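You operate a simulated robot arm through the tools that you are given. There is no shell and no other tool. Be economical: measure what you need, move in short steps, check, and stop when the job is done.

The job below is to be done with a simulated robot arm. You get a single attempt, and the scene is never put back.

Task
Put the orange line back in use at 4 bar.
Fine: cap off onto the ledge, hose plugged in before its valve opens.

Only the result counts: the job must be done as asked and must still hold three seconds after the hand-in. Knocking over, shifting, dropping, spilling or breaking anything else fails it. Lids that push on must go on centred and level and be pressed home; caps that screw on are set level and turned clockwise until they are tight.

Robot
A 7-joint arm with a two-finger parallel gripper, fixed in place. Base frame: the origin is at the foot of the arm, x ahead of it, y to its left, z up; the work surface is at about z = 800. Units: mm, rad, N and s.
With the tool pointing down near the work surface it reaches from about 240 to 680 mm from the base axis. Its first joint turns from -1.152 to 1.152 rad. Payload 2.4 kg.
The tool frame sits at the grasp point between the pads (the TCP): z along the fingers, y along the line on which they close. The tips reach 30 mm beyond it. Largest opening 94 mm; finger width 28, thickness 10; the body of the gripper, 50 by 96 mm, starts 55 mm behind the TCP.
Orientation is told as [roll, pitch, yaw] about the base's x, y, z axes, in that order, counted from this pose: with the fingers straight down and closing along the base's y, the tool's x points along the base's -x, its y along +y and its z along -z.

Tools
- The arm moves only by the tool drive_tool. Its argument "moves" is a list of rows, each a list of 6 numbers: the shift along the tool's x, y, z in units of 25 mm (1.0 is 25 mm), then the turn, a rotation vector about the tool's x, y, z in units of 6 degrees (1.0 is 6 degrees). In form: [[tx, ty, tz, ax, ay, az], ...]. A call has 1 to 12 rows; each row shifts and turns the commanded pose from where the row before left it, along the tool's axes as they then stand. "claw" is the closure in counts, from 0 (fully open) to 255 (shut), set as the call begins (left out, the last holds). A call with a number of a shift or a turn outside -1 to 1 is refused whole. Rows are played at 5 a second. More than 50 mm and 0.15 rad between two rows, or a gripper value outside its range, and nothing of the call is played. A pose out of reach is approached as far as the arm can. The call stops where the force on the tool passes 90 N (or 10 N more than at its start, if that is more) or the arm is blocked; 0.2 s more then pass. The fingers move at their own pace (about 153 mm/s each) and stop on an object; they squeeze with about 33 N. The grip force told is the motor's: it shows also when the fingers shut on nothing. Time passes only in rows, and 0.2 s behind the last, so rows that do not move let the fingers close. The reply holds the time, the measured pose of the TCP, the force on the tool along the base axes, the opening and the grip force, in the units named above and with some noise, with the torque about the TCP (base axes, N m) and any sound that the robot's microphone picked up.
- Cameras (640 x 400 px; columns grow to the right, rows downward): "scene" is fixed at [54.4, 485, 1447.4]; the picture's right is [-0.59, -0.80, 0.00], its down [-0.41, 0.31, -0.86] and it looks along [0.69, -0.51, -0.51] (base axes); focal length 242 px, centre (320, 200). "wrist" rides on the gripper at [76, 14, -103] in the tool frame; the picture's right is [-0.18, 0.98, 0.00], its down [-0.75, -0.14, -0.64] and it looks along [-0.63, -0.12, 0.77] (tool axes); focal length 243 px, centre (320, 200). There is no depth. A picture from a camera that has moved, and an enlarged one, comes with that camera's place and axes in the base frame and with its lens.
- get_image(camera): a new picture of that camera. No time passes.
- inspect(camera, box): a new picture of the part [left, top, right, bottom] of that camera's present view, enlarged. No time passes.
- job_done(): hands the job in; it is judged then, once.

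Go step by step. Nothing tells you positions but the pictures and the camera data: compare them with the known pose of the tool, close in by small moves and look again before you grip or let go. The budget is 120 turns and 64 pictures, counting those below and the enlarged ones. Unless the task says otherwise, let go and move clear before handing in, and close with one line.

The tools are called after "Request:" by a JSON object that holds its "api" and its "payload". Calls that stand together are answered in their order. drive_tool: Moves the arm, as the interface text tells. Its arguments: {"type":"object","properties":{"moves":{"type":"array","items":{"type":"array","items":{"type":"number"}}},"claw":{"type":"number"}},"required":["moves"]} The other tools are called the same way: get_image (camera) takes a picture; inspect (camera, box) takes an enlarged picture of a part of a camera's view; job_done () hands the job in.

At the start:

```text
t: 0.0
tcp_pos: [384.2, -77.3, 1330.6]
orientation: [0.0, -0.001, -0.001]
contact_force: [0.1, 0.1, 0.8]
torque: [-0.01, 0.0, 0.01]
finger_gap: 94.2
finger_force: 0.1
```

scene: 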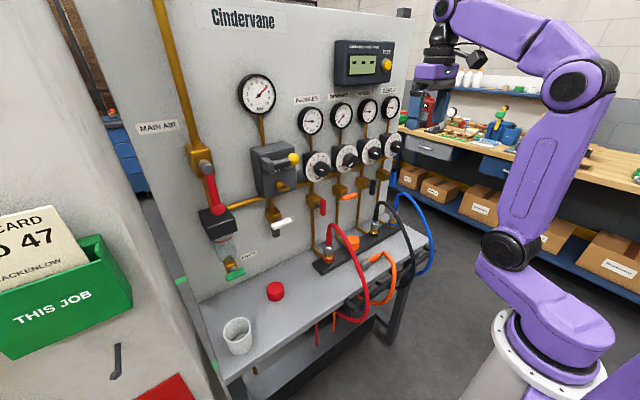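
wrist: 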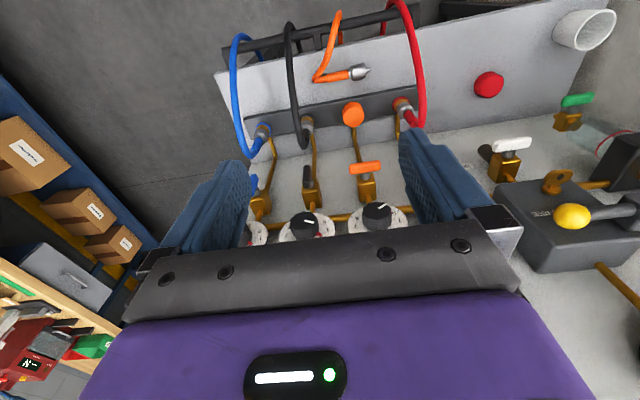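

I see a pneumatic panel with a ledge, four lines (red, orange, black, blue), an orange cap on the orange port and a loose orange hose. I'll enlarge the panel first.

Request:
{"api": "inspect", "payload": {"camera": "scene", "box": [290, 80, 440, 174]}}

Request:
{"api": "inspect", "payload": {"camera": "scene", "box": [290, 170, 450, 330]}}

Request:
{"api": "inspect", "payload": {"camera": "scene", "box": [180, 60, 320, 300]}}

Request:
{"api": "inspect", "payload": {"camera": "wrist", "box": [220, 0, 460, 240]}}

```text
4.26 times, centred on (365, 127) of scene
camera zoom: at [54.4, 485.0, 1447.4], right [-0.59, -0.8, 0.0], down [-0.41, 0.31, -0.86], along [0.69, -0.51, -0.51], focal length 1028 px, centre (128, 511)
```

zoom: 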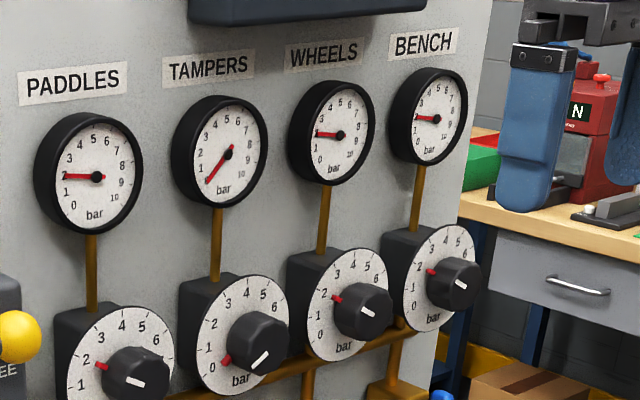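

```text
2.50 times, centred on (370, 250) of scene
camera zoom: at [54.4, 485.0, 1447.4], right [-0.59, -0.8, 0.0], down [-0.41, 0.31, -0.86], along [0.69, -0.51, -0.51], focal length 604 px, centre (195, 75)
```

zoom: 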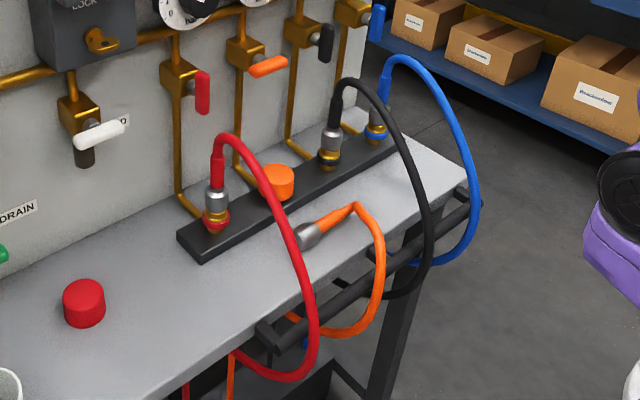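

```text
1.67 times, centred on (250, 180) of scene
camera zoom: at [54.4, 485.0, 1447.4], right [-0.59, -0.8, 0.0], down [-0.41, 0.31, -0.86], along [0.69, -0.51, -0.51], focal length 403 px, centre (437, 233)
```

zoom: 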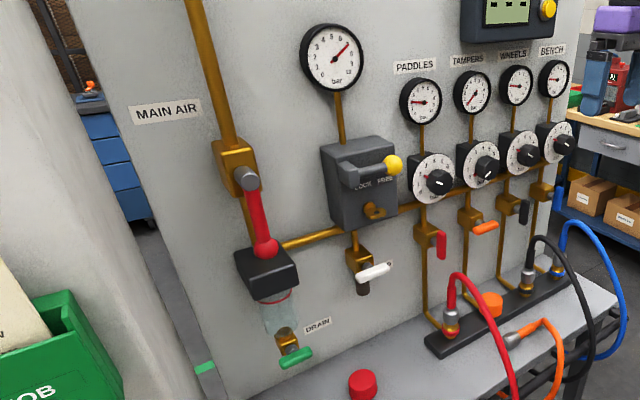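

```text
1.67 times, centred on (340, 120) of wrist
camera zoom: at [308.4, -64.6, 1432.7], right [0.18, 0.98, 0.0], down [0.75, -0.14, 0.64], along [0.63, -0.12, -0.77], focal length 404 px, centre (287, 333)
```

zoom: 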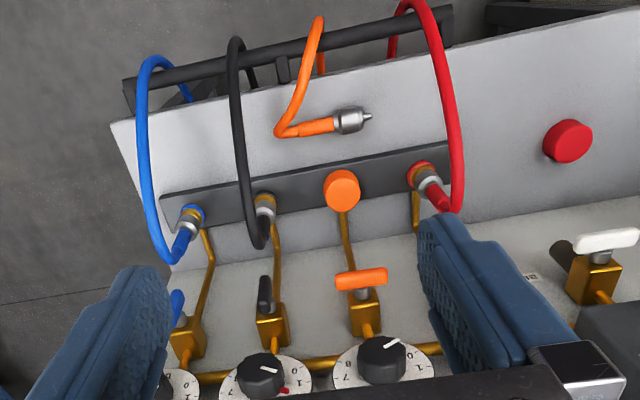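

I want to read the labels: the job card, the lock box and the tester.

Request:
{"api": "inspect", "payload": {"camera": "scene", "box": [0, 180, 200, 400]}}

Request:
{"api": "inspect", "payload": {"camera": "scene", "box": [320, 30, 410, 90]}}

Request:
{"api": "inspect", "payload": {"camera": "scene", "box": [230, 60, 320, 240]}}

Request:
{"api": "inspect", "payload": {"camera": "scene", "box": [325, 125, 395, 185]}}

```text
1.82 times, centred on (100, 290) of scene
camera zoom: at [54.4, 485.0, 1447.4], right [-0.59, -0.8, 0.0], down [-0.41, 0.31, -0.86], along [0.69, -0.51, -0.51], focal length 439 px, centre (720, 36)
```

zoom: 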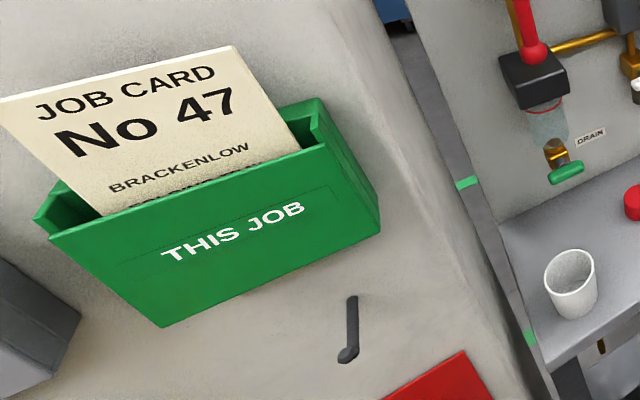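

```text
6.67 times, centred on (365, 60) of scene
camera zoom: at [54.4, 485.0, 1447.4], right [-0.59, -0.8, 0.0], down [-0.41, 0.31, -0.86], along [0.69, -0.51, -0.51], focal length 1611 px, centre (20, 1133)
```

zoom: 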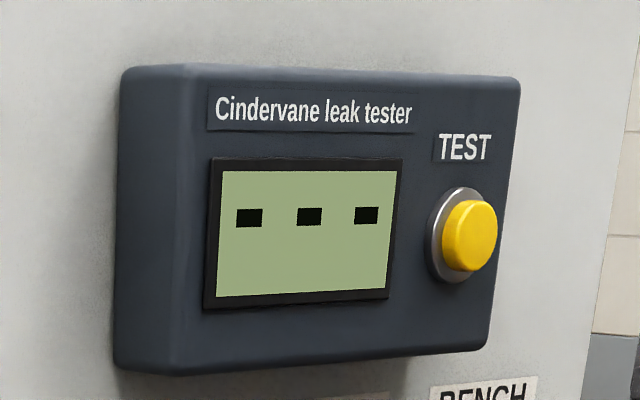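

```text
2.22 times, centred on (275, 150) of scene
camera zoom: at [54.4, 485.0, 1447.4], right [-0.59, -0.8, 0.0], down [-0.41, 0.31, -0.86], along [0.69, -0.51, -0.51], focal length 537 px, centre (420, 311)
```

zoom: 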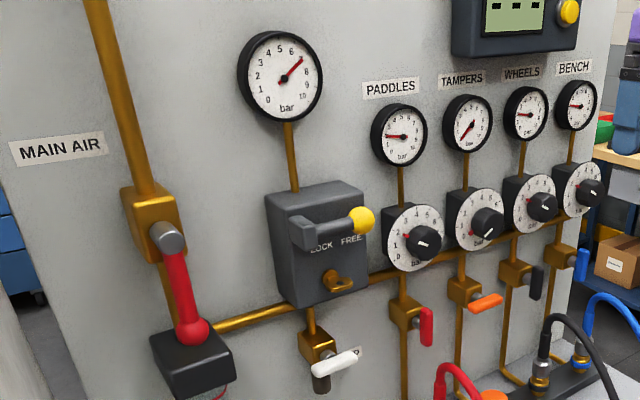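

```text
6.67 times, centred on (360, 155) of scene
camera zoom: at [54.4, 485.0, 1447.4], right [-0.59, -0.8, 0.0], down [-0.41, 0.31, -0.86], along [0.69, -0.51, -0.51], focal length 1611 px, centre (53, 500)
```

zoom: 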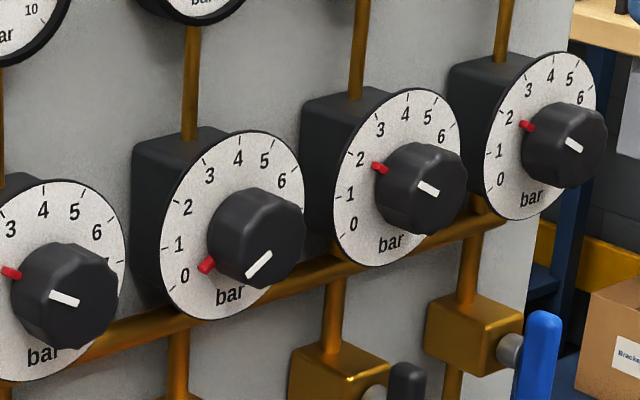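

Orange is the TAMPERS line: gauge and regulator are at 0, the valve is closed (horizontal) and the cap is on. My two-view estimates are cap about (540,-27,840), valve handle (577,-26,1028), regulator knob (578,-25,1151) and loose plug (455,-7,815) with its tip toward +y. I'll pitch the tool forward 40° and centre it on the column.

Request:
{"api": "drive_tool", "payload": {"moves": [[0, 0.286, 0, 0, -0.952, 0], [0, 0.286, 0, 0, -0.952, 0], [0, 0.286, 0, 0, -0.952, 0], [0, 0.286, 0, 0, -0.952, 0], [0, 0.286, 0, 0, -0.952, 0], [0, 0.286, 0, 0, -0.952, 0], [0, 0.286, 0, 0, -0.952, 0]]}}

Request:
{"api": "get_image", "payload": {"camera": "wrist"}}

```text
t: 1.6
tcp_pos: [385.0, -29.2, 1330.5]
orientation: [-0.001, -0.699, 0.0]
contact_force: [0.6, 0.1, -0.3]
torque: [0.04, 0.0, 0.04]
finger_gap: 93.8
finger_force: 0.0
```

```text
53 pictures are left
camera wrist: at [260.4, -15.0, 1360.2], right [0.14, 0.98, 0.12], down [0.16, -0.14, 0.98], along [0.98, -0.12, -0.18], focal length 243 px, centre (320, 200)
```

wrist: 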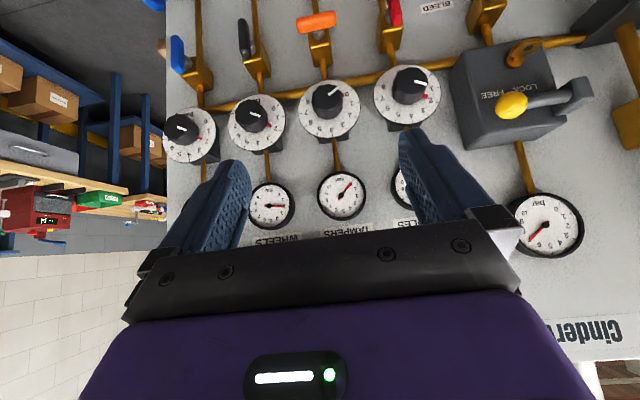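

Request:
{"api": "inspect", "payload": {"camera": "wrist", "box": [220, 0, 440, 220]}}

Request:
{"api": "inspect", "payload": {"camera": "wrist", "box": [290, 70, 370, 150]}}

```text
1.82 times, centred on (330, 110) of wrist
camera zoom: at [260.4, -15.0, 1360.2], right [0.14, 0.98, 0.12], down [0.16, -0.14, 0.98], along [0.98, -0.12, -0.18], focal length 441 px, centre (302, 364)
```

zoom: 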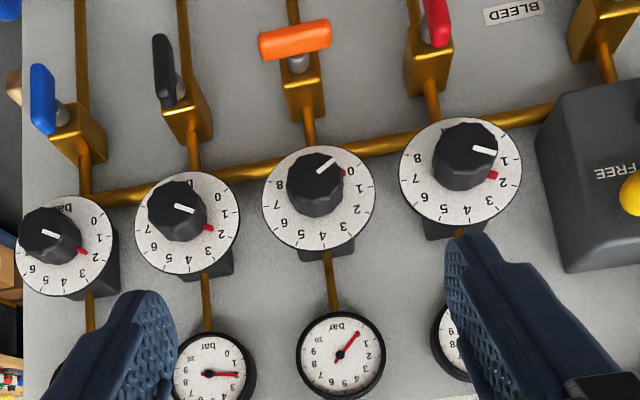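

```text
5.00 times, centred on (330, 110) of wrist
camera zoom: at [260.4, -15.0, 1360.2], right [0.14, 0.98, 0.12], down [0.16, -0.14, 0.98], along [0.98, -0.12, -0.18], focal length 1213 px, centre (270, 650)
```

zoom: 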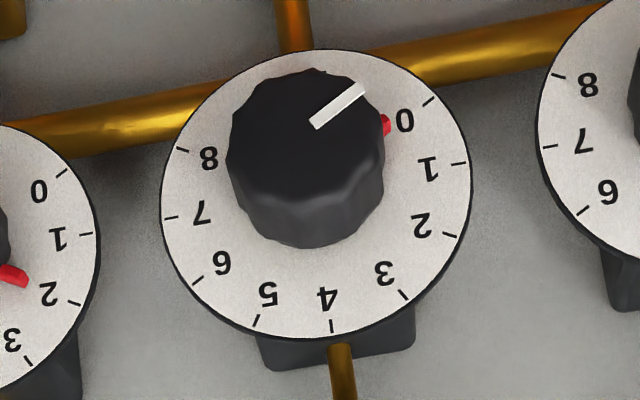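

The TAMPERS dial runs 0–8 with 4 at the top, about 120° clockwise from 0. The knob face is near (578,-26.5,1153) and the dial plane near x=614. I'll do the regulator first while its valve is closed, starting by bringing the tool horizontal.

Request:
{"api": "drive_tool", "payload": {"moves": [[0, 0, 0, 0, -0.926, 0], [0, 0, 0, 0, -0.926, 0], [0, 0, 0, 0, -0.926, 0], [0, 0, 0, 0, -0.926, 0], [0, 0, 0, 0, -0.926, 0], [0, 0, 0, 0, -0.926, 0], [0, 0, 0, 0, -0.926, 0], [0, 0, 0, 0, -0.926, 0], [0, 0, 0, 0, -0.926, 0]]}}

Request:
{"api": "drive_tool", "payload": {"moves": [[0.887, 0.013, 0, 0, 0, -1], [0.887, 0.013, 0, 0, 0, -1], [0.82, 0, 0.2, 0, 0, -1], [0.5, 0, 0.5, 0, 0, -1], [0, 0, 0, 0, 0, -1], [0, 0, 0, 0, 0, -1], [0, 0, 0, 0, 0, -1], [0, 0, 0, 0, 0, -1], [0, 0, 0, 0, 0, -1], [0, 0, 0, 0, 0, -1]]}}

```text
t: 3.6
tcp_pos: [385.2, -27.0, 1329.8]
orientation: [3.094, -1.568, -3.095]
contact_force: [0.7, 0.2, -0.2]
torque: [0.01, -0.03, -0.01]
finger_gap: 93.9
finger_force: 0.1
```

```text
t: 5.8
tcp_pos: [395.7, -23.4, 1327.7]
orientation: [-1.645, -0.914, 1.656]
contact_force: [0.5, 0.1, 0.6]
torque: [-0.01, -0.01, 0.01]
finger_gap: 93.8
finger_force: 0.1
out of reach, approached as far as the arm can: row 1, 2, 3, 4, 5
```

The arm reports limits in the first rows of that move, so I'll look at its configuration.

Request:
{"api": "get_image", "payload": {"camera": "scene"}}

Request:
{"api": "drive_tool", "payload": {"moves": [[0, 0, 0, 0, 0, 0]]}}

```text
50 pictures are left
```

scene: 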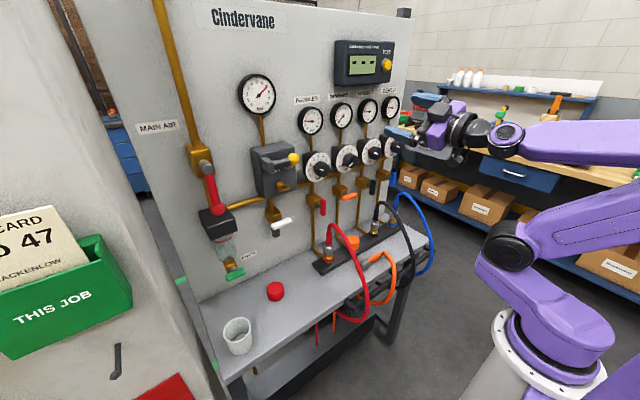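

```text
t: 6.2
tcp_pos: [395.5, -23.5, 1329.0]
orientation: [-1.645, -0.914, 1.657]
contact_force: [-0.1, 0.1, 0.8]
torque: [0.02, 0.02, 0.03]
finger_gap: 94.0
finger_force: 0.1
```

The wrist was folded too close in, so I'll move forward first and then down.

Request:
{"api": "drive_tool", "payload": {"moves": [[0.04, 0, 0.8, 0, 0, 0], [0.04, 0, 0.8, 0, 0, 0], [0.04, 0, 0.8, 0, 0, 0], [0.04, 0, 0.8, 0, 0, 0]]}}

Request:
{"api": "drive_tool", "payload": {"moves": [[0.787, 0.605, -0.04, 0, 0, 0], [0.787, 0.605, -0.04, 0, 0, 0], [0.787, 0.605, -0.04, 0, 0, 0], [0.787, 0.605, -0.04, 0, 0, 0], [0.787, 0.605, -0.04, 0, 0, 0], [0.787, 0.605, -0.04, 0, 0, 0], [0.787, 0.605, -0.04, 0, 0, 0]]}}

```text
t: 7.2
tcp_pos: [476.0, -23.1, 1327.6]
orientation: [-1.647, -0.914, 1.657]
contact_force: [0.5, 0.0, 0.5]
torque: [-0.02, 0.02, -0.01]
finger_gap: 94.0
finger_force: 0.0
```

```text
t: 8.8
tcp_pos: [475.2, -24.2, 1154.1]
orientation: [-1.647, -0.914, 1.658]
contact_force: [-0.4, 0.0, -0.1]
torque: [0.01, -0.01, -0.03]
finger_gap: 94.2
finger_force: 0.0
```

Now I'll align the tool axis with +x and finish the pre-turn to about -60°, then look.

Request:
{"api": "drive_tool", "payload": {"moves": [[0, 0, 0, -0.06, 0.5, 0], [0, 0, 0, 0, 0, -0.95], [0, 0, 0, 0, 0, -0.95], [0, 0, 0, 0, 0, -0.95], [0, 0, 0, 0, 0, -0.95]]}}

Request:
{"api": "get_image", "payload": {"camera": "wrist"}}

Request:
{"api": "get_image", "payload": {"camera": "scene"}}

```text
t: 10.0
tcp_pos: [476.6, -23.3, 1154.4]
orientation: [-1.572, -0.517, 1.57]
contact_force: [-0.2, 0.1, -0.1]
torque: [-0.01, 0.0, 0.0]
finger_gap: 94.4
finger_force: 0.0
```

```text
49 pictures are left
camera wrist: at [374.3, -83.9, 1104.3], right [0.0, 0.65, -0.76], down [-0.64, 0.58, 0.5], along [0.77, 0.49, 0.42], focal length 243 px, centre (320, 200)
```

wrist: 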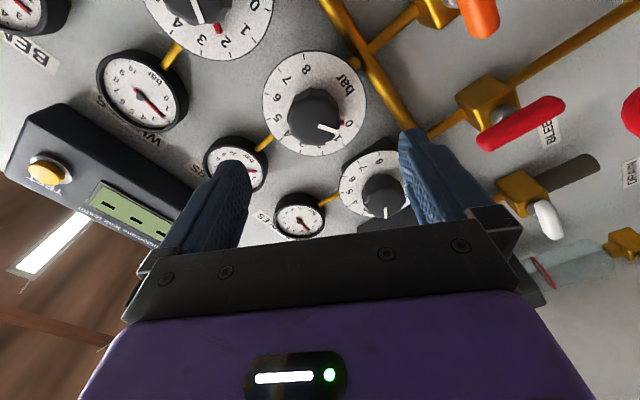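

```text
48 pictures are left
```

scene: 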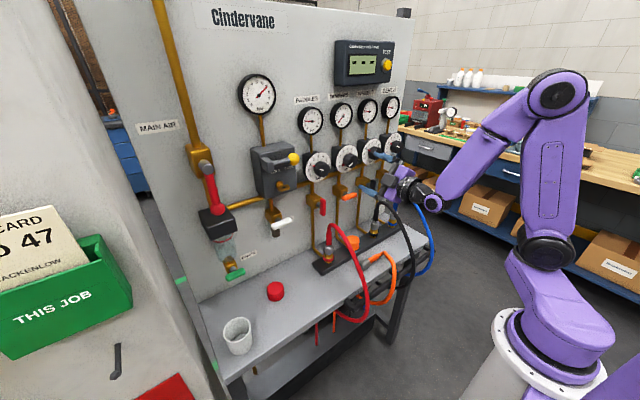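

The knob is consistently at (578,-27,1154). I'll advance around it with the fingers open.

Request:
{"api": "drive_tool", "payload": {"moves": [[0.06, -0.04, 1, 0, 0, 0], [0.06, -0.03, 1, 0, 0, 0], [0, 0, 1, 0, 0, 0], [0, 0, 0.7, 0, 0, 0]]}}

Request:
{"api": "get_image", "payload": {"camera": "wrist"}}

Request:
{"api": "inspect", "payload": {"camera": "scene", "box": [300, 110, 420, 220]}}

```text
t: 11.0
tcp_pos: [572.2, -27.6, 1153.3]
orientation: [-1.571, -0.518, 1.571]
contact_force: [-0.1, 0.4, -0.6]
torque: [-0.01, -0.02, 0.0]
finger_gap: 94.0
finger_force: 0.0
```

```text
47 pictures are left
camera wrist: at [468.5, -88.7, 1103.7], right [0.0, 0.65, -0.76], down [-0.64, 0.58, 0.5], along [0.77, 0.49, 0.42], focal length 243 px, centre (320, 200)
```

wrist: 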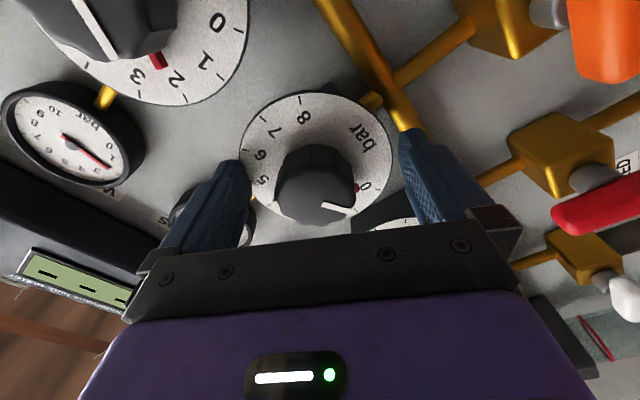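

```text
3.64 times, centred on (360, 165) of scene
camera zoom: at [54.4, 484.9, 1447.4], right [-0.59, -0.8, 0.0], down [-0.41, 0.31, -0.86], along [0.69, -0.51, -0.51], focal length 879 px, centre (174, 327)
```

zoom: 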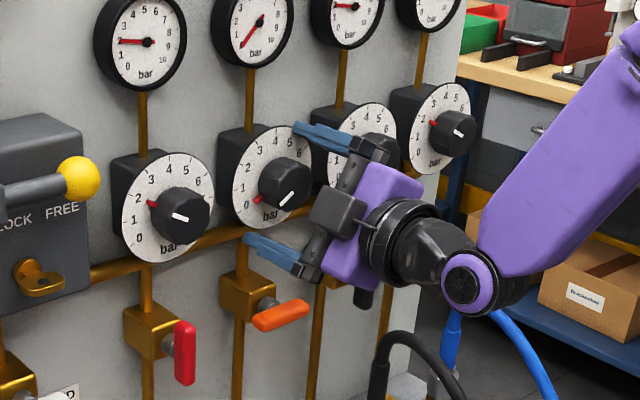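

The knob is centred between the fingers. I'll close and test with a small turn.

Request:
{"api": "drive_tool", "payload": {"moves": [[0, 0, 0, 0, 0, 0], [0, 0, 0, 0, 0, 0], [0, 0, 0, 0, 0, 0], [0, 0, 0, 0, 0, 1], [0, 0, 0, 0, 0, 1]], "claw": 255}}

Request:
{"api": "inspect", "payload": {"camera": "wrist", "box": [160, 40, 480, 240]}}

```text
t: 12.2
tcp_pos: [571.2, -24.6, 1159.7]
orientation: [-1.595, -0.723, 1.592]
contact_force: [9.0, 0.1, 28.4]
torque: [-2.86, -0.74, 0.15]
finger_gap: 86.6
finger_force: 45.0
```

```text
2.00 times, centred on (320, 140) of wrist
camera zoom: at [470.4, -74.9, 1096.1], right [0.01, 0.79, -0.62], down [-0.66, 0.47, 0.59], along [0.76, 0.4, 0.52], focal length 485 px, centre (320, 320)
```

zoom: 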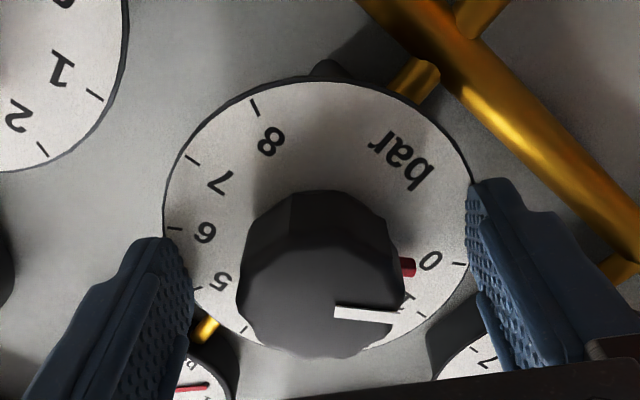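

The fingers closed on the dial disc rather than the knob, since the disc sits nearer than I estimated. I'll open, back off 15 mm and undo the turn.

Request:
{"api": "drive_tool", "payload": {"moves": [[0, 0, 0, 0, 0, 0], [0, 0, 0, 0, 0, 0], [0, 0, -0.6, 0, 0, 0]], "claw": 0}}

Request:
{"api": "inspect", "payload": {"camera": "wrist", "box": [160, 40, 480, 240]}}

Request:
{"api": "inspect", "payload": {"camera": "scene", "box": [320, 120, 400, 200]}}

```text
t: 13.0
tcp_pos: [554.8, -28.3, 1153.1]
orientation: [-1.566, -0.727, 1.567]
contact_force: [0.4, 0.0, 0.6]
torque: [-0.03, 0.01, 0.01]
finger_gap: 94.0
finger_force: 0.1
```

```text
2.00 times, centred on (320, 140) of wrist
camera zoom: at [451.9, -76.7, 1091.8], right [0.0, 0.79, -0.61], down [-0.64, 0.47, 0.61], along [0.77, 0.39, 0.51], focal length 485 px, centre (320, 320)
```

zoom: 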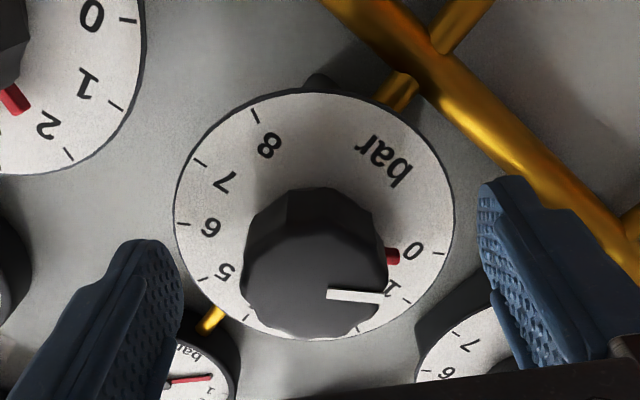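

```text
5.00 times, centred on (360, 160) of scene
camera zoom: at [54.4, 484.9, 1447.4], right [-0.59, -0.8, 0.0], down [-0.41, 0.31, -0.86], along [0.69, -0.51, -0.51], focal length 1208 px, centre (120, 400)
```

zoom: 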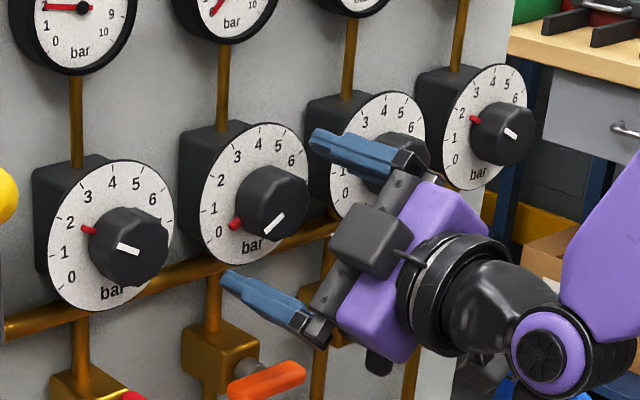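

The dial plane is about x=600 and the knob face about 563. The tips at ~590 will clear the disc and hold the knob, so I'll turn back to -60°, edge forward and close.

Request:
{"api": "drive_tool", "payload": {"moves": [[0, 0, 0.1, 0, 0, -1], [0, 0, 0.1, 0, 0, -1], [0, 0, 0, 0, 0, 0]]}}

Request:
{"api": "drive_tool", "payload": {"moves": [[0, 0, 0, 0, 0, 0], [0, 0, 0, 0, 0, 0], [0, 0, 0, 0, 0, 0]], "claw": 255}}

Request:
{"api": "inspect", "payload": {"camera": "wrist", "box": [160, 40, 480, 240]}}

```text
t: 13.8
tcp_pos: [560.5, -28.1, 1154.5]
orientation: [-1.571, -0.518, 1.572]
contact_force: [-0.2, 0.0, -0.5]
torque: [0.0, -0.01, -0.01]
finger_gap: 93.8
finger_force: 0.0
```

```text
t: 14.6
tcp_pos: [561.5, -29.7, 1157.4]
orientation: [-1.583, -0.521, 1.574]
contact_force: [1.0, -9.2, 25.2]
torque: [0.15, 0.78, 0.14]
finger_gap: 43.3
finger_force: 45.3
```

```text
2.00 times, centred on (320, 140) of wrist
camera zoom: at [458.3, -89.3, 1105.8], right [0.01, 0.65, -0.76], down [-0.65, 0.59, 0.49], along [0.76, 0.49, 0.42], focal length 485 px, centre (320, 320)
```

zoom: 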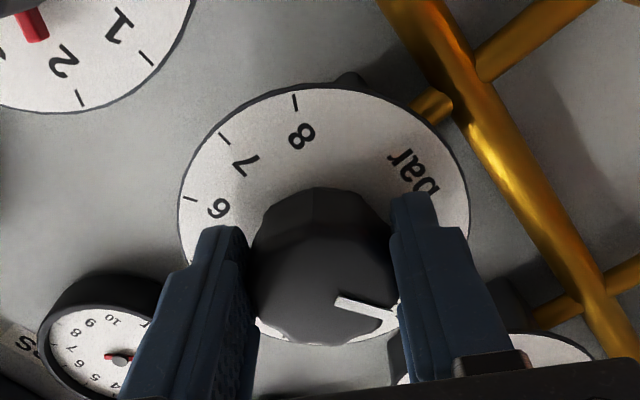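

I have the knob, a 43 mm grip. I'll relieve the side load and test-turn 12°.

Request:
{"api": "drive_tool", "payload": {"moves": [[0, -0.13, 0, 0, 0, 0], [0, 0, 0, 0, 0, 1], [0, 0, 0, 0, 0, 1]]}}

Request:
{"api": "inspect", "payload": {"camera": "wrist", "box": [160, 40, 480, 240]}}

```text
t: 15.4
tcp_pos: [560.6, -29.9, 1155.7]
orientation: [-1.57, -0.729, 1.572]
contact_force: [20.6, -5.8, 4.7]
torque: [0.06, -0.54, -0.05]
finger_gap: 43.9
finger_force: 44.9
```

```text
2.00 times, centred on (320, 140) of wrist
camera zoom: at [457.7, -77.3, 1095.2], right [0.0, 0.79, -0.61], down [-0.64, 0.47, 0.61], along [0.77, 0.39, 0.51], focal length 485 px, centre (320, 320)
```

zoom: 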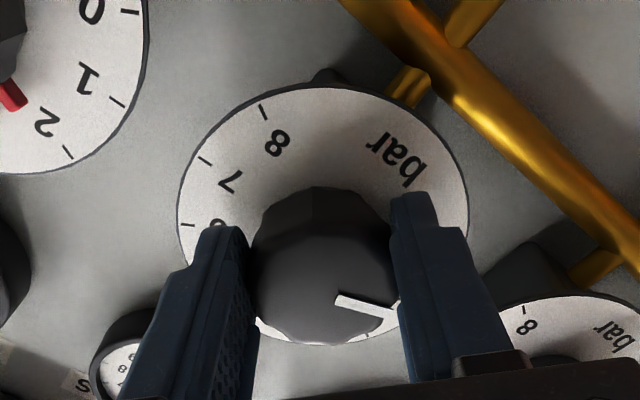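

The knob is turning with the gripper. I'll continue to about 96° in total, then check the gauge.

Request:
{"api": "drive_tool", "payload": {"moves": [[0, 0, 0, 0, 0, 1], [0, 0, 0, 0, 0, 1], [0, 0, 0, 0, 0, 1], [0, 0, 0, 0, 0, 1], [0, 0, 0, 0, 0, 1], [0, 0, 0, 0, 0, 1], [0, 0, 0, 0, 0, 1], [0, 0, 0, 0, 0, 1], [0, 0, 0, 0, 0, 1], [0, 0, 0, 0, 0, 1], [0, 0, 0, 0, 0, 1], [0, 0, 0, 0, 0, 1]]}}

Request:
{"api": "inspect", "payload": {"camera": "scene", "box": [310, 90, 400, 180]}}

```text
t: 18.0
tcp_pos: [559.6, -24.3, 1155.7]
orientation: [1.562, -1.158, -1.547]
contact_force: [15.2, 27.9, -16.6]
torque: [-0.11, 0.33, -0.48]
finger_gap: 43.3
finger_force: 45.2
```

```text
4.44 times, centred on (355, 135) of scene
camera zoom: at [55.2, 485.9, 1447.0], right [-0.59, -0.8, 0.0], down [-0.41, 0.3, -0.86], along [0.69, -0.51, -0.51], focal length 1074 px, centre (164, 489)
```

zoom: 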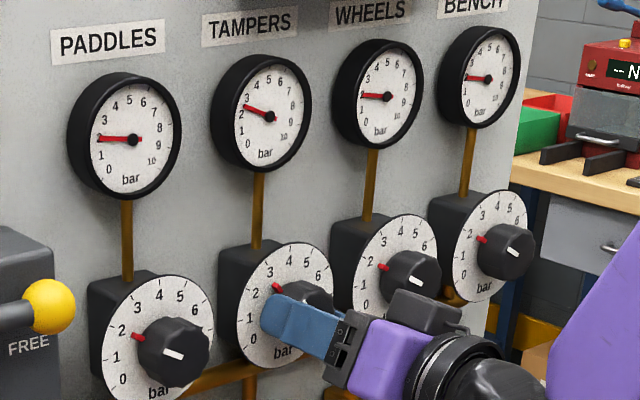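

The gauge shows about 2.75 bar at 84°, so 30° per bar holds. I'll relieve the side load and turn 36° more.

Request:
{"api": "drive_tool", "payload": {"moves": [[0.1, 0.07, 0, 0, 0, 0], [0, 0, 0, 0, 0, 1], [0, 0, 0, 0, 0, 1], [0, 0, 0, 0, 0, 1], [0, 0, 0, 0, 0, 1], [0, 0, 0, 0, 0, 1], [0, 0, 0, 0, 0, 1], [0, 0, 0, 0, 0, 0]]}}

Request:
{"api": "inspect", "payload": {"camera": "scene", "box": [320, 90, 390, 190]}}

Request:
{"api": "inspect", "payload": {"camera": "scene", "box": [325, 95, 360, 130]}}

```text
t: 19.8
tcp_pos: [560.6, -21.4, 1157.8]
orientation: [1.579, -0.527, -1.564]
contact_force: [3.3, 25.4, 11.5]
torque: [-0.11, 0.56, -0.5]
finger_gap: 43.1
finger_force: 44.6
```

```text
4.00 times, centred on (355, 140) of scene
camera zoom: at [54.3, 485.8, 1447.1], right [-0.59, -0.8, 0.0], down [-0.41, 0.3, -0.86], along [0.69, -0.51, -0.51], focal length 967 px, centre (180, 440)
```

zoom: 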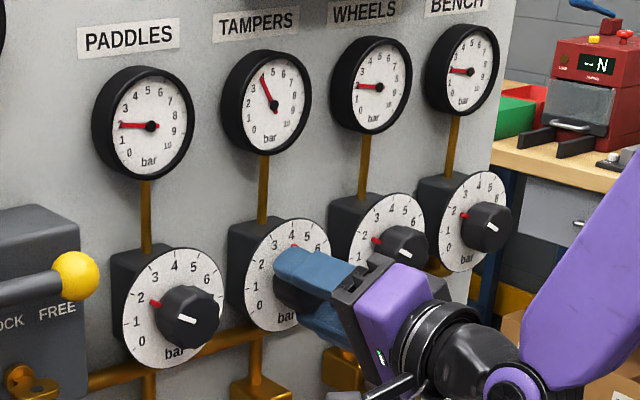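

```text
11.43 times, centred on (342, 112) of scene
camera zoom: at [54.3, 485.8, 1447.1], right [-0.59, -0.8, 0.0], down [-0.41, 0.3, -0.86], along [0.69, -0.51, -0.51], focal length 2762 px, centre (63, 1200)
```

zoom: 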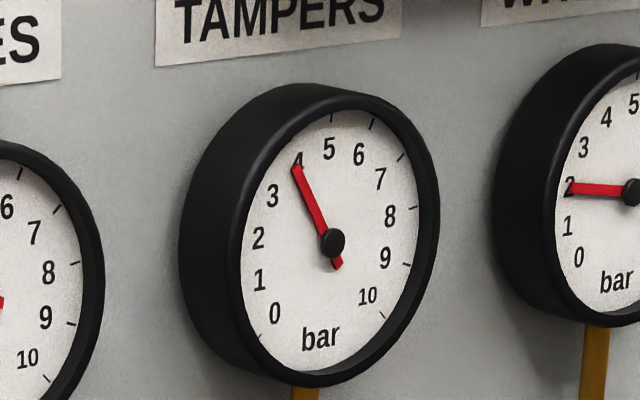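

The gauge reads roughly 4. I'll release, back off and check the knob pointer and gauge from the wrist camera.

Request:
{"api": "drive_tool", "payload": {"moves": [[0, 0, 0, 0, 0, 0], [0, 0, 0, 0, 0, 0], [0, 0, -1, 0, 0, 0], [0, 0, -1, 0, 0, 0], [0, 0, -1, 0, 0, 0], [0, 0, -1, 0, 0, 0]], "claw": 0}}

Request:
{"api": "get_image", "payload": {"camera": "wrist"}}

Request:
{"api": "inspect", "payload": {"camera": "scene", "box": [320, 95, 380, 180]}}

```text
t: 21.2
tcp_pos: [458.3, -29.7, 1155.0]
orientation: [1.572, -0.529, -1.573]
contact_force: [-0.1, -1.0, 0.2]
torque: [0.0, -0.01, 0.01]
finger_gap: 93.9
finger_force: 0.0
```

```text
37 pictures are left
camera wrist: at [356.1, 43.7, 1129.3], right [0.0, 0.34, 0.94], down [-0.64, -0.72, 0.26], along [0.77, -0.61, 0.22], focal length 243 px, centre (320, 200)
```

wrist: 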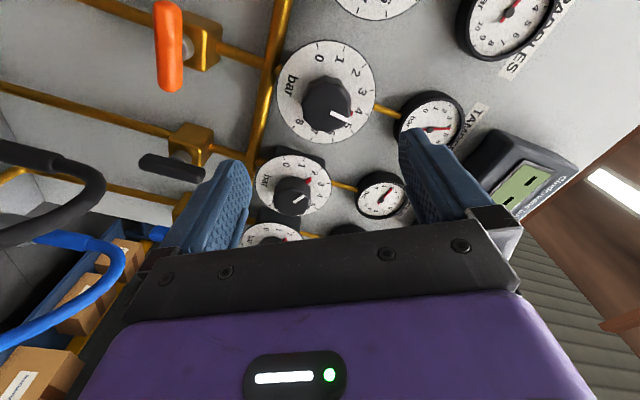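

```text
4.71 times, centred on (350, 138) of scene
camera zoom: at [54.4, 485.0, 1447.4], right [-0.59, -0.8, 0.0], down [-0.41, 0.31, -0.86], along [0.69, -0.51, -0.51], focal length 1137 px, centre (179, 494)
```

zoom: 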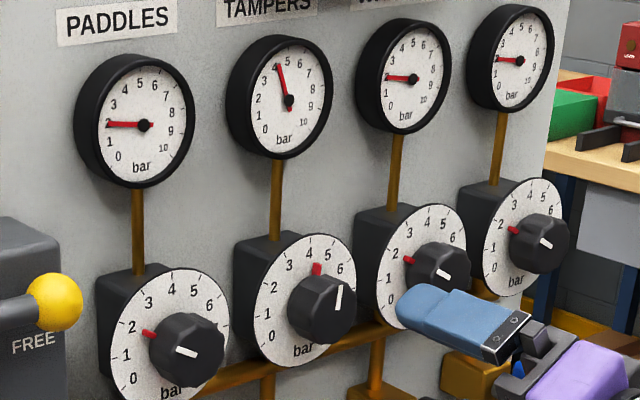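

Request:
{"api": "inspect", "payload": {"camera": "scene", "box": [325, 95, 360, 130]}}

Request:
{"api": "inspect", "payload": {"camera": "wrist", "box": [260, 30, 480, 170]}}

```text
11.43 times, centred on (342, 112) of scene
camera zoom: at [54.4, 485.0, 1447.4], right [-0.59, -0.8, 0.0], down [-0.41, 0.31, -0.86], along [0.69, -0.51, -0.51], focal length 2762 px, centre (63, 1200)
```

zoom: 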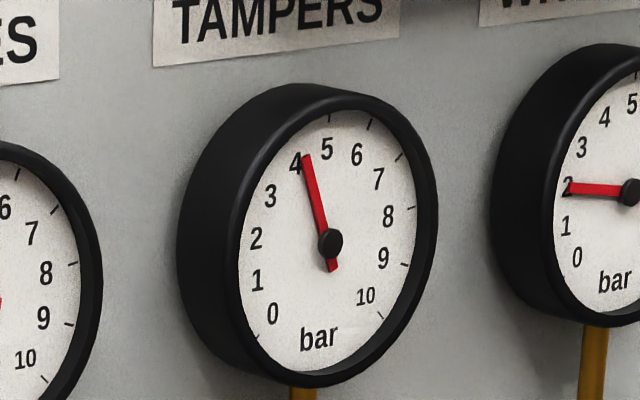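

```text
2.86 times, centred on (370, 100) of wrist
camera zoom: at [356.1, 43.7, 1129.3], right [0.0, 0.34, 0.94], down [-0.64, -0.72, 0.26], along [0.77, -0.61, 0.22], focal length 693 px, centre (177, 486)
```

zoom: 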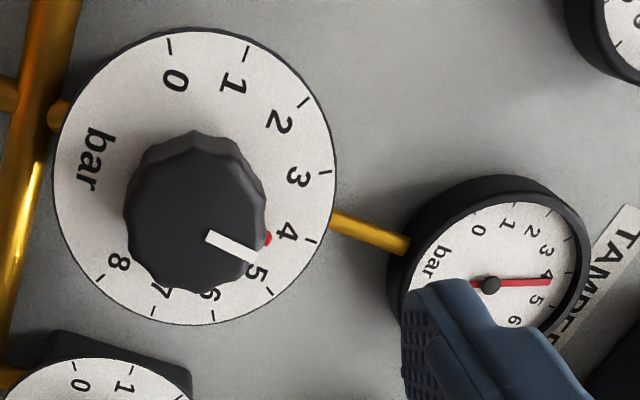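

The gauge now shows about 4.3; letting go off-centre nudged the knob. The grip data puts the true axis at about y=-24, z=1160, so I'll recentre, regrip and turn back slightly.

Request:
{"api": "drive_tool", "payload": {"moves": [[0.098, 0.287, 0, 0, 0, 0], [0, 0, 1, 0, 0, 0], [0, 0, 1, 0, 0, 0], [0, 0, 1, 0, 0, 0], [0, 0, 1, 0, 0, 0], [0, 0, 0, 0, 0, 0]]}}

Request:
{"api": "drive_tool", "payload": {"moves": [[0, 0, 0, 0, 0, 0], [0, 0, 0, 0, 0, 0], [0, 0, 0, 0, 0, 0]], "claw": 255}}

Request:
{"api": "inspect", "payload": {"camera": "scene", "box": [325, 95, 360, 130]}}

```text
t: 22.6
tcp_pos: [560.3, -20.7, 1162.1]
orientation: [1.57, -0.528, -1.572]
contact_force: [-0.8, -0.1, 0.1]
torque: [0.04, 0.04, -0.02]
finger_gap: 93.9
finger_force: 0.2
```

```text
t: 23.4
tcp_pos: [558.5, -22.2, 1157.4]
orientation: [1.563, -0.53, -1.569]
contact_force: [7.0, -7.6, -20.6]
torque: [0.08, -0.24, 0.18]
finger_gap: 43.6
finger_force: 45.4
```

```text
11.43 times, centred on (342, 112) of scene
camera zoom: at [55.0, 484.7, 1447.5], right [-0.59, -0.8, 0.0], down [-0.41, 0.31, -0.86], along [0.69, -0.51, -0.51], focal length 2762 px, centre (63, 1200)
```

zoom: 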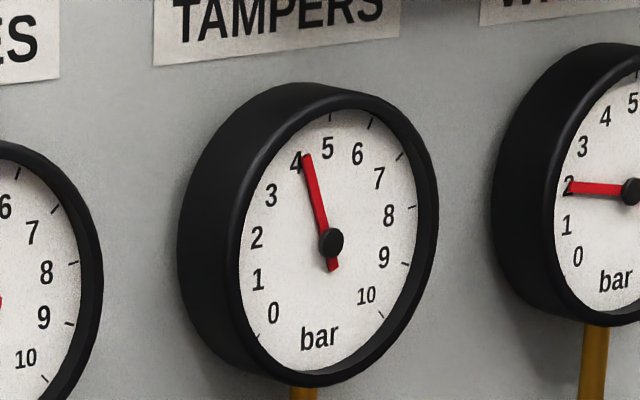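

Gripped, still about 4.3. I'll relieve the offset and turn back ~9°.

Request:
{"api": "drive_tool", "payload": {"moves": [[-0.14, -0.17, 0, 0, 0, 0], [0, 0, 0, 0, 0, -0.8], [0, 0, 0, 0, 0, -0.8], [0, 0, 0, 0, 0, 0]]}}

Request:
{"api": "inspect", "payload": {"camera": "scene", "box": [325, 95, 360, 130]}}

```text
t: 24.4
tcp_pos: [559.5, -23.2, 1157.0]
orientation: [1.568, -0.698, -1.562]
contact_force: [4.4, 11.4, -10.8]
torque: [-0.01, 0.99, 0.77]
finger_gap: 43.7
finger_force: 45.2
```

```text
11.43 times, centred on (342, 112) of scene
camera zoom: at [54.7, 485.4, 1447.2], right [-0.59, -0.8, 0.0], down [-0.41, 0.3, -0.86], along [0.69, -0.51, -0.51], focal length 2762 px, centre (63, 1200)
```

zoom: 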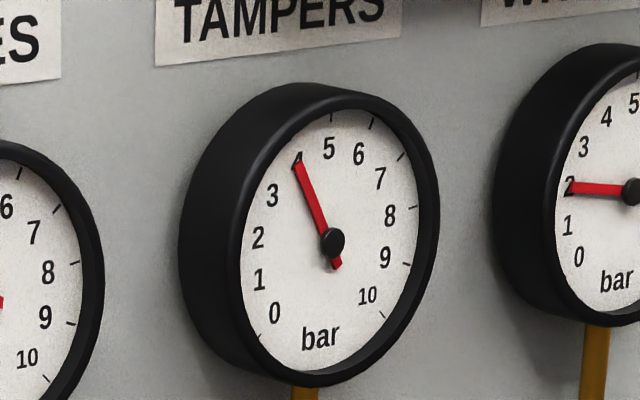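

About 3.95–4. I'll relieve the residual side load, then release and re-check.

Request:
{"api": "drive_tool", "payload": {"moves": [[0.07, 0, 0, 0, 0, 0], [0, 0, 0, 0, 0, 0]]}}

Request:
{"api": "drive_tool", "payload": {"moves": [[0, 0, 0, 0, 0, 0], [0, 0, 0, 0, 0, 0], [0, 0, -1, 0, 0, 0], [0, 0, -1, 0, 0, 0], [0, 0, -1, 0, 0, 0], [0, 0, -1, 0, 0, 0]], "claw": 0}}

Request:
{"api": "inspect", "payload": {"camera": "scene", "box": [325, 95, 360, 130]}}

Request:
{"api": "inspect", "payload": {"camera": "wrist", "box": [260, 30, 480, 170]}}

```text
t: 25.0
tcp_pos: [558.7, -23.0, 1157.1]
orientation: [1.572, -0.695, -1.569]
contact_force: [4.4, 12.7, -5.8]
torque: [0.01, 1.42, 0.72]
finger_gap: 43.7
finger_force: 45.4
```

```text
t: 26.4
tcp_pos: [457.8, -24.3, 1156.2]
orientation: [1.571, -0.695, -1.57]
contact_force: [-0.2, 0.6, 0.0]
torque: [0.01, 0.03, -0.01]
finger_gap: 94.0
finger_force: 0.1
```

```text
11.43 times, centred on (342, 112) of scene
camera zoom: at [54.4, 485.0, 1447.4], right [-0.59, -0.8, 0.0], down [-0.41, 0.31, -0.86], along [0.69, -0.51, -0.51], focal length 2762 px, centre (63, 1200)
```

zoom: 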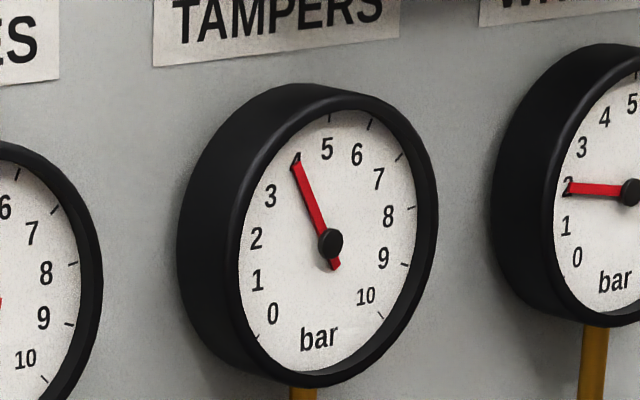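

```text
2.86 times, centred on (370, 100) of wrist
camera zoom: at [355.4, 42.5, 1118.0], right [0.0, 0.49, 0.87], down [-0.64, -0.67, 0.37], along [0.77, -0.56, 0.31], focal length 693 px, centre (177, 486)
```

zoom: 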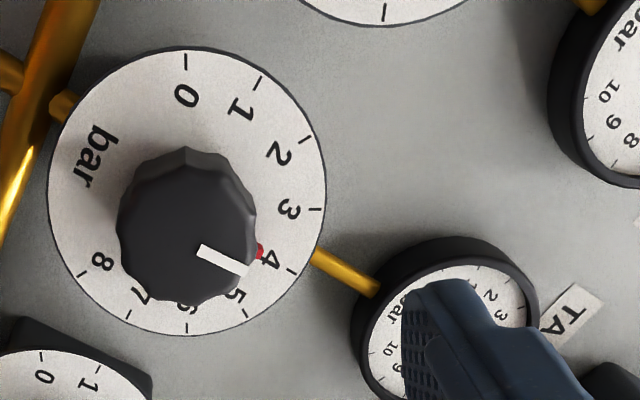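

The gauge and the knob pointer both show 4 bar after release. Next is the cap: I'll unroll the wrist and pitch to 40° off vertical.

Request:
{"api": "drive_tool", "payload": {"moves": [[0, 0, 0, 0, 0, -0.93], [0, 0, 0, 0, 0, -0.93], [0, 0, 0, 0, 0, -0.93], [0, 0, 0, 0, 0, -0.93], [0, 0, 0, 0, 0, -0.93], [0, 0, 0, 0, 0, -0.93], [0, 0, 0, 0, 0, -0.93], [0, 0, 0, 0, 0, -0.93], [0, 0, 0, 0, 0, -0.93]]}}

Request:
{"api": "drive_tool", "payload": {"moves": [[0, 0, 0, 0, 0.93, 0], [0, 0, 0, 0, 0.93, 0], [0, 0, 0, 0, 0.93, 0], [0, 0, 0, 0, 0.93, 0], [0, 0, 0, 0, 0.93, 0], [0, 0, 0, 0, 0.93, 0], [0, 0, 0, 0, 0.93, 0], [0, 0, 0, 0, 0.93, 0], [0, 0, 0, 0, 0.93, 0]]}}

```text
t: 28.4
tcp_pos: [458.7, -24.1, 1156.7]
orientation: [-1.707, -1.566, 1.707]
contact_force: [0.1, -1.0, 0.2]
torque: [0.0, 0.02, 0.0]
finger_gap: 94.1
finger_force: 0.1
```

```text
t: 30.4
tcp_pos: [461.1, -27.5, 1160.3]
orientation: [-0.014, -0.744, -0.003]
contact_force: [-0.6, 0.4, 0.6]
torque: [-0.01, -0.02, -0.03]
finger_gap: 94.2
finger_force: 0.0
out of reach, approached as far as the arm can: row 8
```

Request:
{"api": "drive_tool", "payload": {"moves": [[0.677, 0, 0.736, 0, 0, 0], [0.677, 0, 0.736, 0, 0, 0], [0.677, 0, 0.736, 0, 0, 0], [0.677, 0, 0.736, 0, 0, 0], [0.677, 0, 0.736, 0, 0, 0], [0.677, 0, 0.736, 0, 0, 0], [0.677, 0, 0.736, 0, 0, 0], [0.677, 0, 0.736, 0, 0, 0]]}}

Request:
{"api": "get_image", "payload": {"camera": "wrist"}}

Request:
{"api": "get_image", "payload": {"camera": "scene"}}

```text
t: 32.2
tcp_pos: [462.0, -29.5, 958.7]
orientation: [-0.012, -0.744, -0.005]
contact_force: [-0.6, 0.1, 0.2]
torque: [-0.04, 0.01, 0.03]
finger_gap: 94.0
finger_force: 0.0
```

```text
29 pictures are left
camera wrist: at [335.8, -14.2, 981.5], right [0.15, 0.98, 0.12], down [0.12, -0.13, 0.98], along [0.98, -0.13, -0.14], focal length 243 px, centre (320, 200)
```

wrist: 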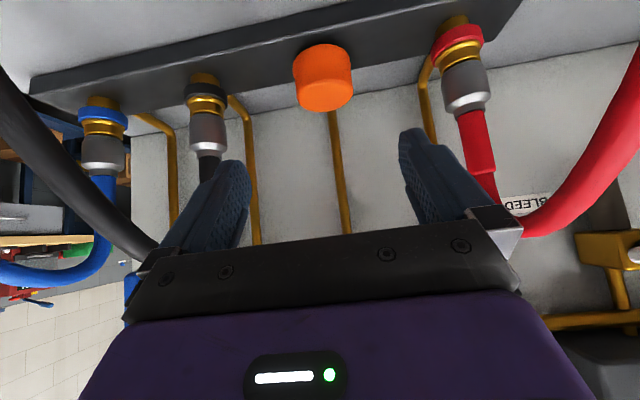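

```text
28 pictures are left
```

scene: 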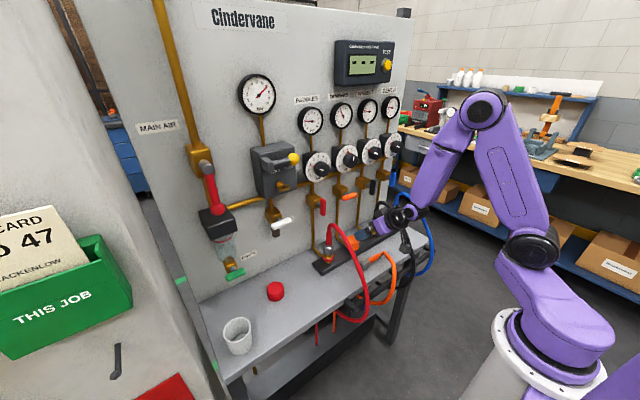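

The cap is at about (541,-26), z 815–858 and ~53 mm in diameter. I'm moving in along the tool axis with the fingers open.

Request:
{"api": "drive_tool", "payload": {"moves": [[0.3, 0.14, 0.8, 0, 0, 0], [0.3, 0, 1, 0, 0, 0], [0.2, 0, 1, 0, 0, 0], [0.14, 0, 1, 0, 0, 0]]}}

Request:
{"api": "get_image", "payload": {"camera": "wrist"}}

Request:
{"api": "inspect", "payload": {"camera": "scene", "box": [310, 190, 450, 310]}}

```text
t: 33.2
tcp_pos: [508.6, -26.7, 871.3]
orientation: [-0.012, -0.743, -0.003]
contact_force: [0.2, -0.3, -0.6]
torque: [0.0, -0.02, -0.01]
finger_gap: 94.2
finger_force: 0.0
```

```text
27 pictures are left
camera wrist: at [383.2, -12.0, 895.4], right [0.15, 0.98, 0.12], down [0.12, -0.13, 0.98], along [0.98, -0.13, -0.14], focal length 243 px, centre (320, 200)
```

wrist: 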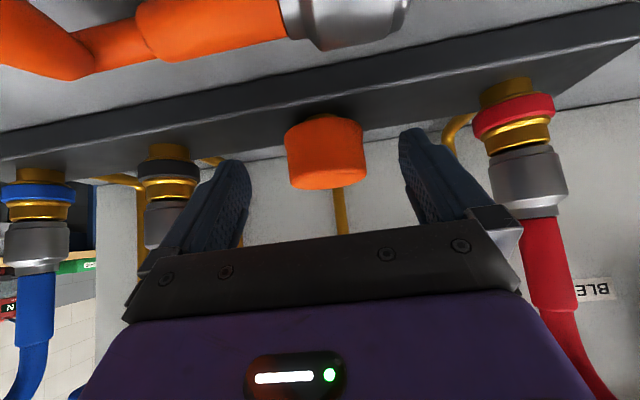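

```text
3.33 times, centred on (380, 250) of scene
camera zoom: at [54.4, 484.9, 1447.4], right [-0.59, -0.8, 0.0], down [-0.41, 0.31, -0.86], along [0.69, -0.51, -0.51], focal length 806 px, centre (120, 33)
```

zoom: 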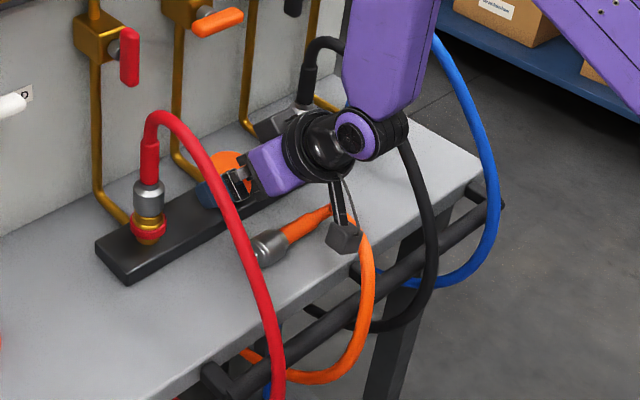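

I'm nearly there and the cap is centred. I'll make the final approach and close.

Request:
{"api": "drive_tool", "payload": {"moves": [[-0.21, 0.04, 0.5, 0, 0, 0], [0, 0, 0.47, 0, 0, 0], [0, 0, 0, 0, 0, 0]]}}

Request:
{"api": "drive_tool", "payload": {"moves": [[0, 0, 0, 0, 0, 0], [0, 0, 0, 0, 0, 0], [0, 0, 0, 0, 0, 0]], "claw": 255}}

Request:
{"api": "get_image", "payload": {"camera": "wrist"}}

```text
t: 34.0
tcp_pos: [529.1, -27.2, 858.8]
orientation: [-0.012, -0.745, -0.004]
contact_force: [-0.4, 0.7, 0.1]
torque: [0.0, 0.0, 0.05]
finger_gap: 94.0
finger_force: 0.1
```

```text
t: 34.8
tcp_pos: [528.4, -28.3, 857.9]
orientation: [-0.014, -0.744, -0.003]
contact_force: [0.5, -0.8, 0.7]
torque: [0.02, 0.01, -0.02]
finger_gap: 53.0
finger_force: 32.9
```

```text
25 pictures are left
camera wrist: at [403.3, -12.0, 882.3], right [0.15, 0.98, 0.12], down [0.12, -0.13, 0.98], along [0.98, -0.13, -0.14], focal length 243 px, centre (320, 200)
```

wrist: 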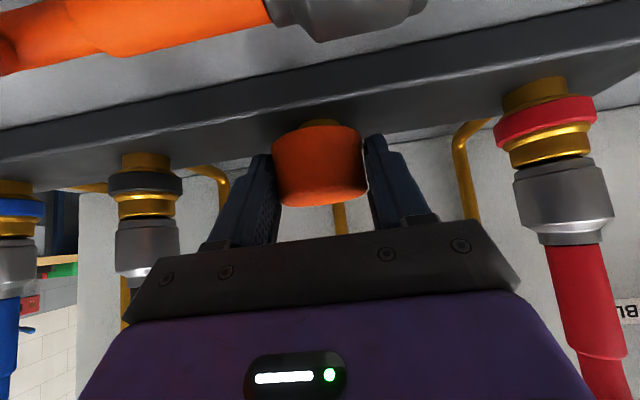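

The cap is gripped (53 mm). I'll lift it straight up gently and watch the force.

Request:
{"api": "drive_tool", "payload": {"moves": [[-0.135, 0, -0.147, 0, 0, 0], [-0.135, 0, -0.147, 0, 0, 0], [-0.27, 0, -0.294, 0, 0, 0], [-0.27, 0, -0.294, 0, 0, 0]]}}

Request:
{"api": "inspect", "payload": {"camera": "wrist", "box": [200, 60, 460, 240]}}

```text
t: 35.8
tcp_pos: [527.9, -26.7, 890.6]
orientation: [-0.014, -0.744, -0.005]
contact_force: [-0.3, -0.1, 0.1]
torque: [0.02, -0.01, 0.0]
finger_gap: 53.0
finger_force: 33.1
```

```text
2.22 times, centred on (330, 150) of wrist
camera zoom: at [402.9, -11.5, 913.6], right [0.15, 0.98, 0.11], down [0.12, -0.13, 0.98], along [0.98, -0.13, -0.14], focal length 539 px, centre (298, 311)
```

zoom: 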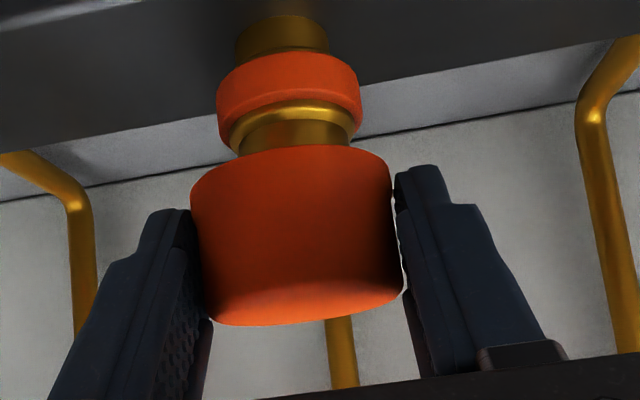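

The cap came off cleanly. To the left of the red hose (about x=450, y=180) there is clear ledge, so I'll lift over the red hose and carry it there.

Request:
{"api": "drive_tool", "payload": {"moves": [[-0.36, 0, -0.905, 0, 0, 0], [-0.36, 0, -0.905, 0, 0, 0], [-0.36, 0, -0.905, 0, 0, 0], [-0.36, 0, -0.905, 0, 0, 0], [-0.36, 0, -0.905, 0, 0, 0], [-0.36, 0, -0.905, 0, 0, 0], [-0.36, 0, -0.905, 0, 0, 0], [-0.36, 0, -0.905, 0, 0, 0], [-0.36, 0, -0.905, 0, 0, 0]]}}

Request:
{"api": "drive_tool", "payload": {"moves": [[0, 0.95, 0, 0, 0, 0], [0, 0.95, 0, 0, 0, 0], [0, 0.95, 0, 0, 0, 0], [0, 0.95, 0, 0, 0, 0], [0, 0.95, 0, 0, 0, 0], [0, 0.95, 0, 0, 0, 0], [0, 0.95, 0, 0, 0, 0], [0, 0.95, 0, 0, 0, 0], [0, 0.95, 0, 0, 0, 0]]}}

Request:
{"api": "get_image", "payload": {"camera": "wrist"}}

Request:
{"api": "get_image", "payload": {"camera": "scene"}}

```text
t: 37.8
tcp_pos: [450.4, -23.9, 1093.9]
orientation: [-0.012, -0.743, -0.004]
contact_force: [0.0, 0.3, 1.0]
torque: [0.01, -0.01, 0.0]
finger_gap: 53.0
finger_force: 33.0
```

```text
t: 39.8
tcp_pos: [453.6, 179.9, 1092.0]
orientation: [-0.012, -0.744, -0.006]
contact_force: [-0.5, -0.8, -1.0]
torque: [0.01, -0.02, -0.01]
finger_gap: 53.2
finger_force: 32.4
out of reach, approached as far as the arm can: row 7
```

```text
23 pictures are left
camera wrist: at [327.6, 196.1, 1115.7], right [0.15, 0.98, 0.12], down [0.12, -0.13, 0.98], along [0.98, -0.13, -0.14], focal length 243 px, centre (320, 200)
```

wrist: 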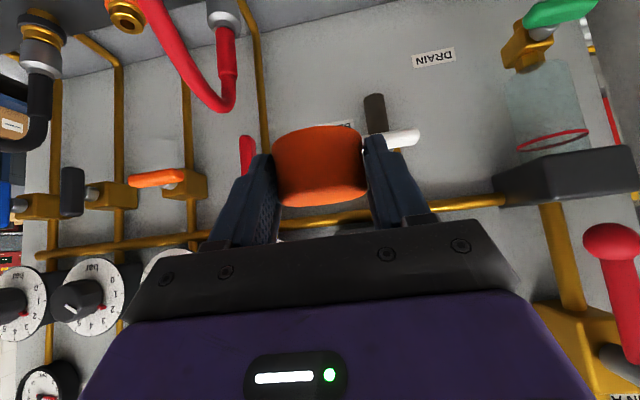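

```text
22 pictures are left
```

scene: 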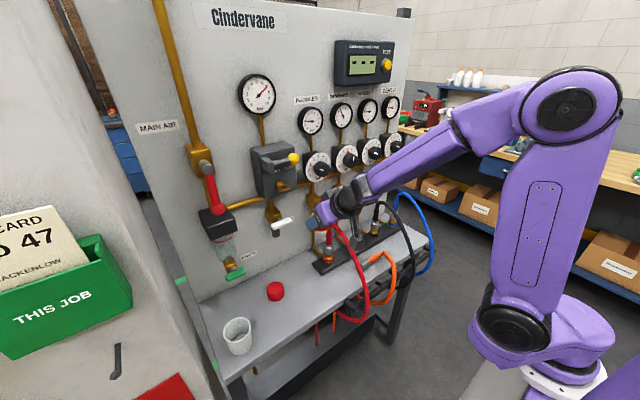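

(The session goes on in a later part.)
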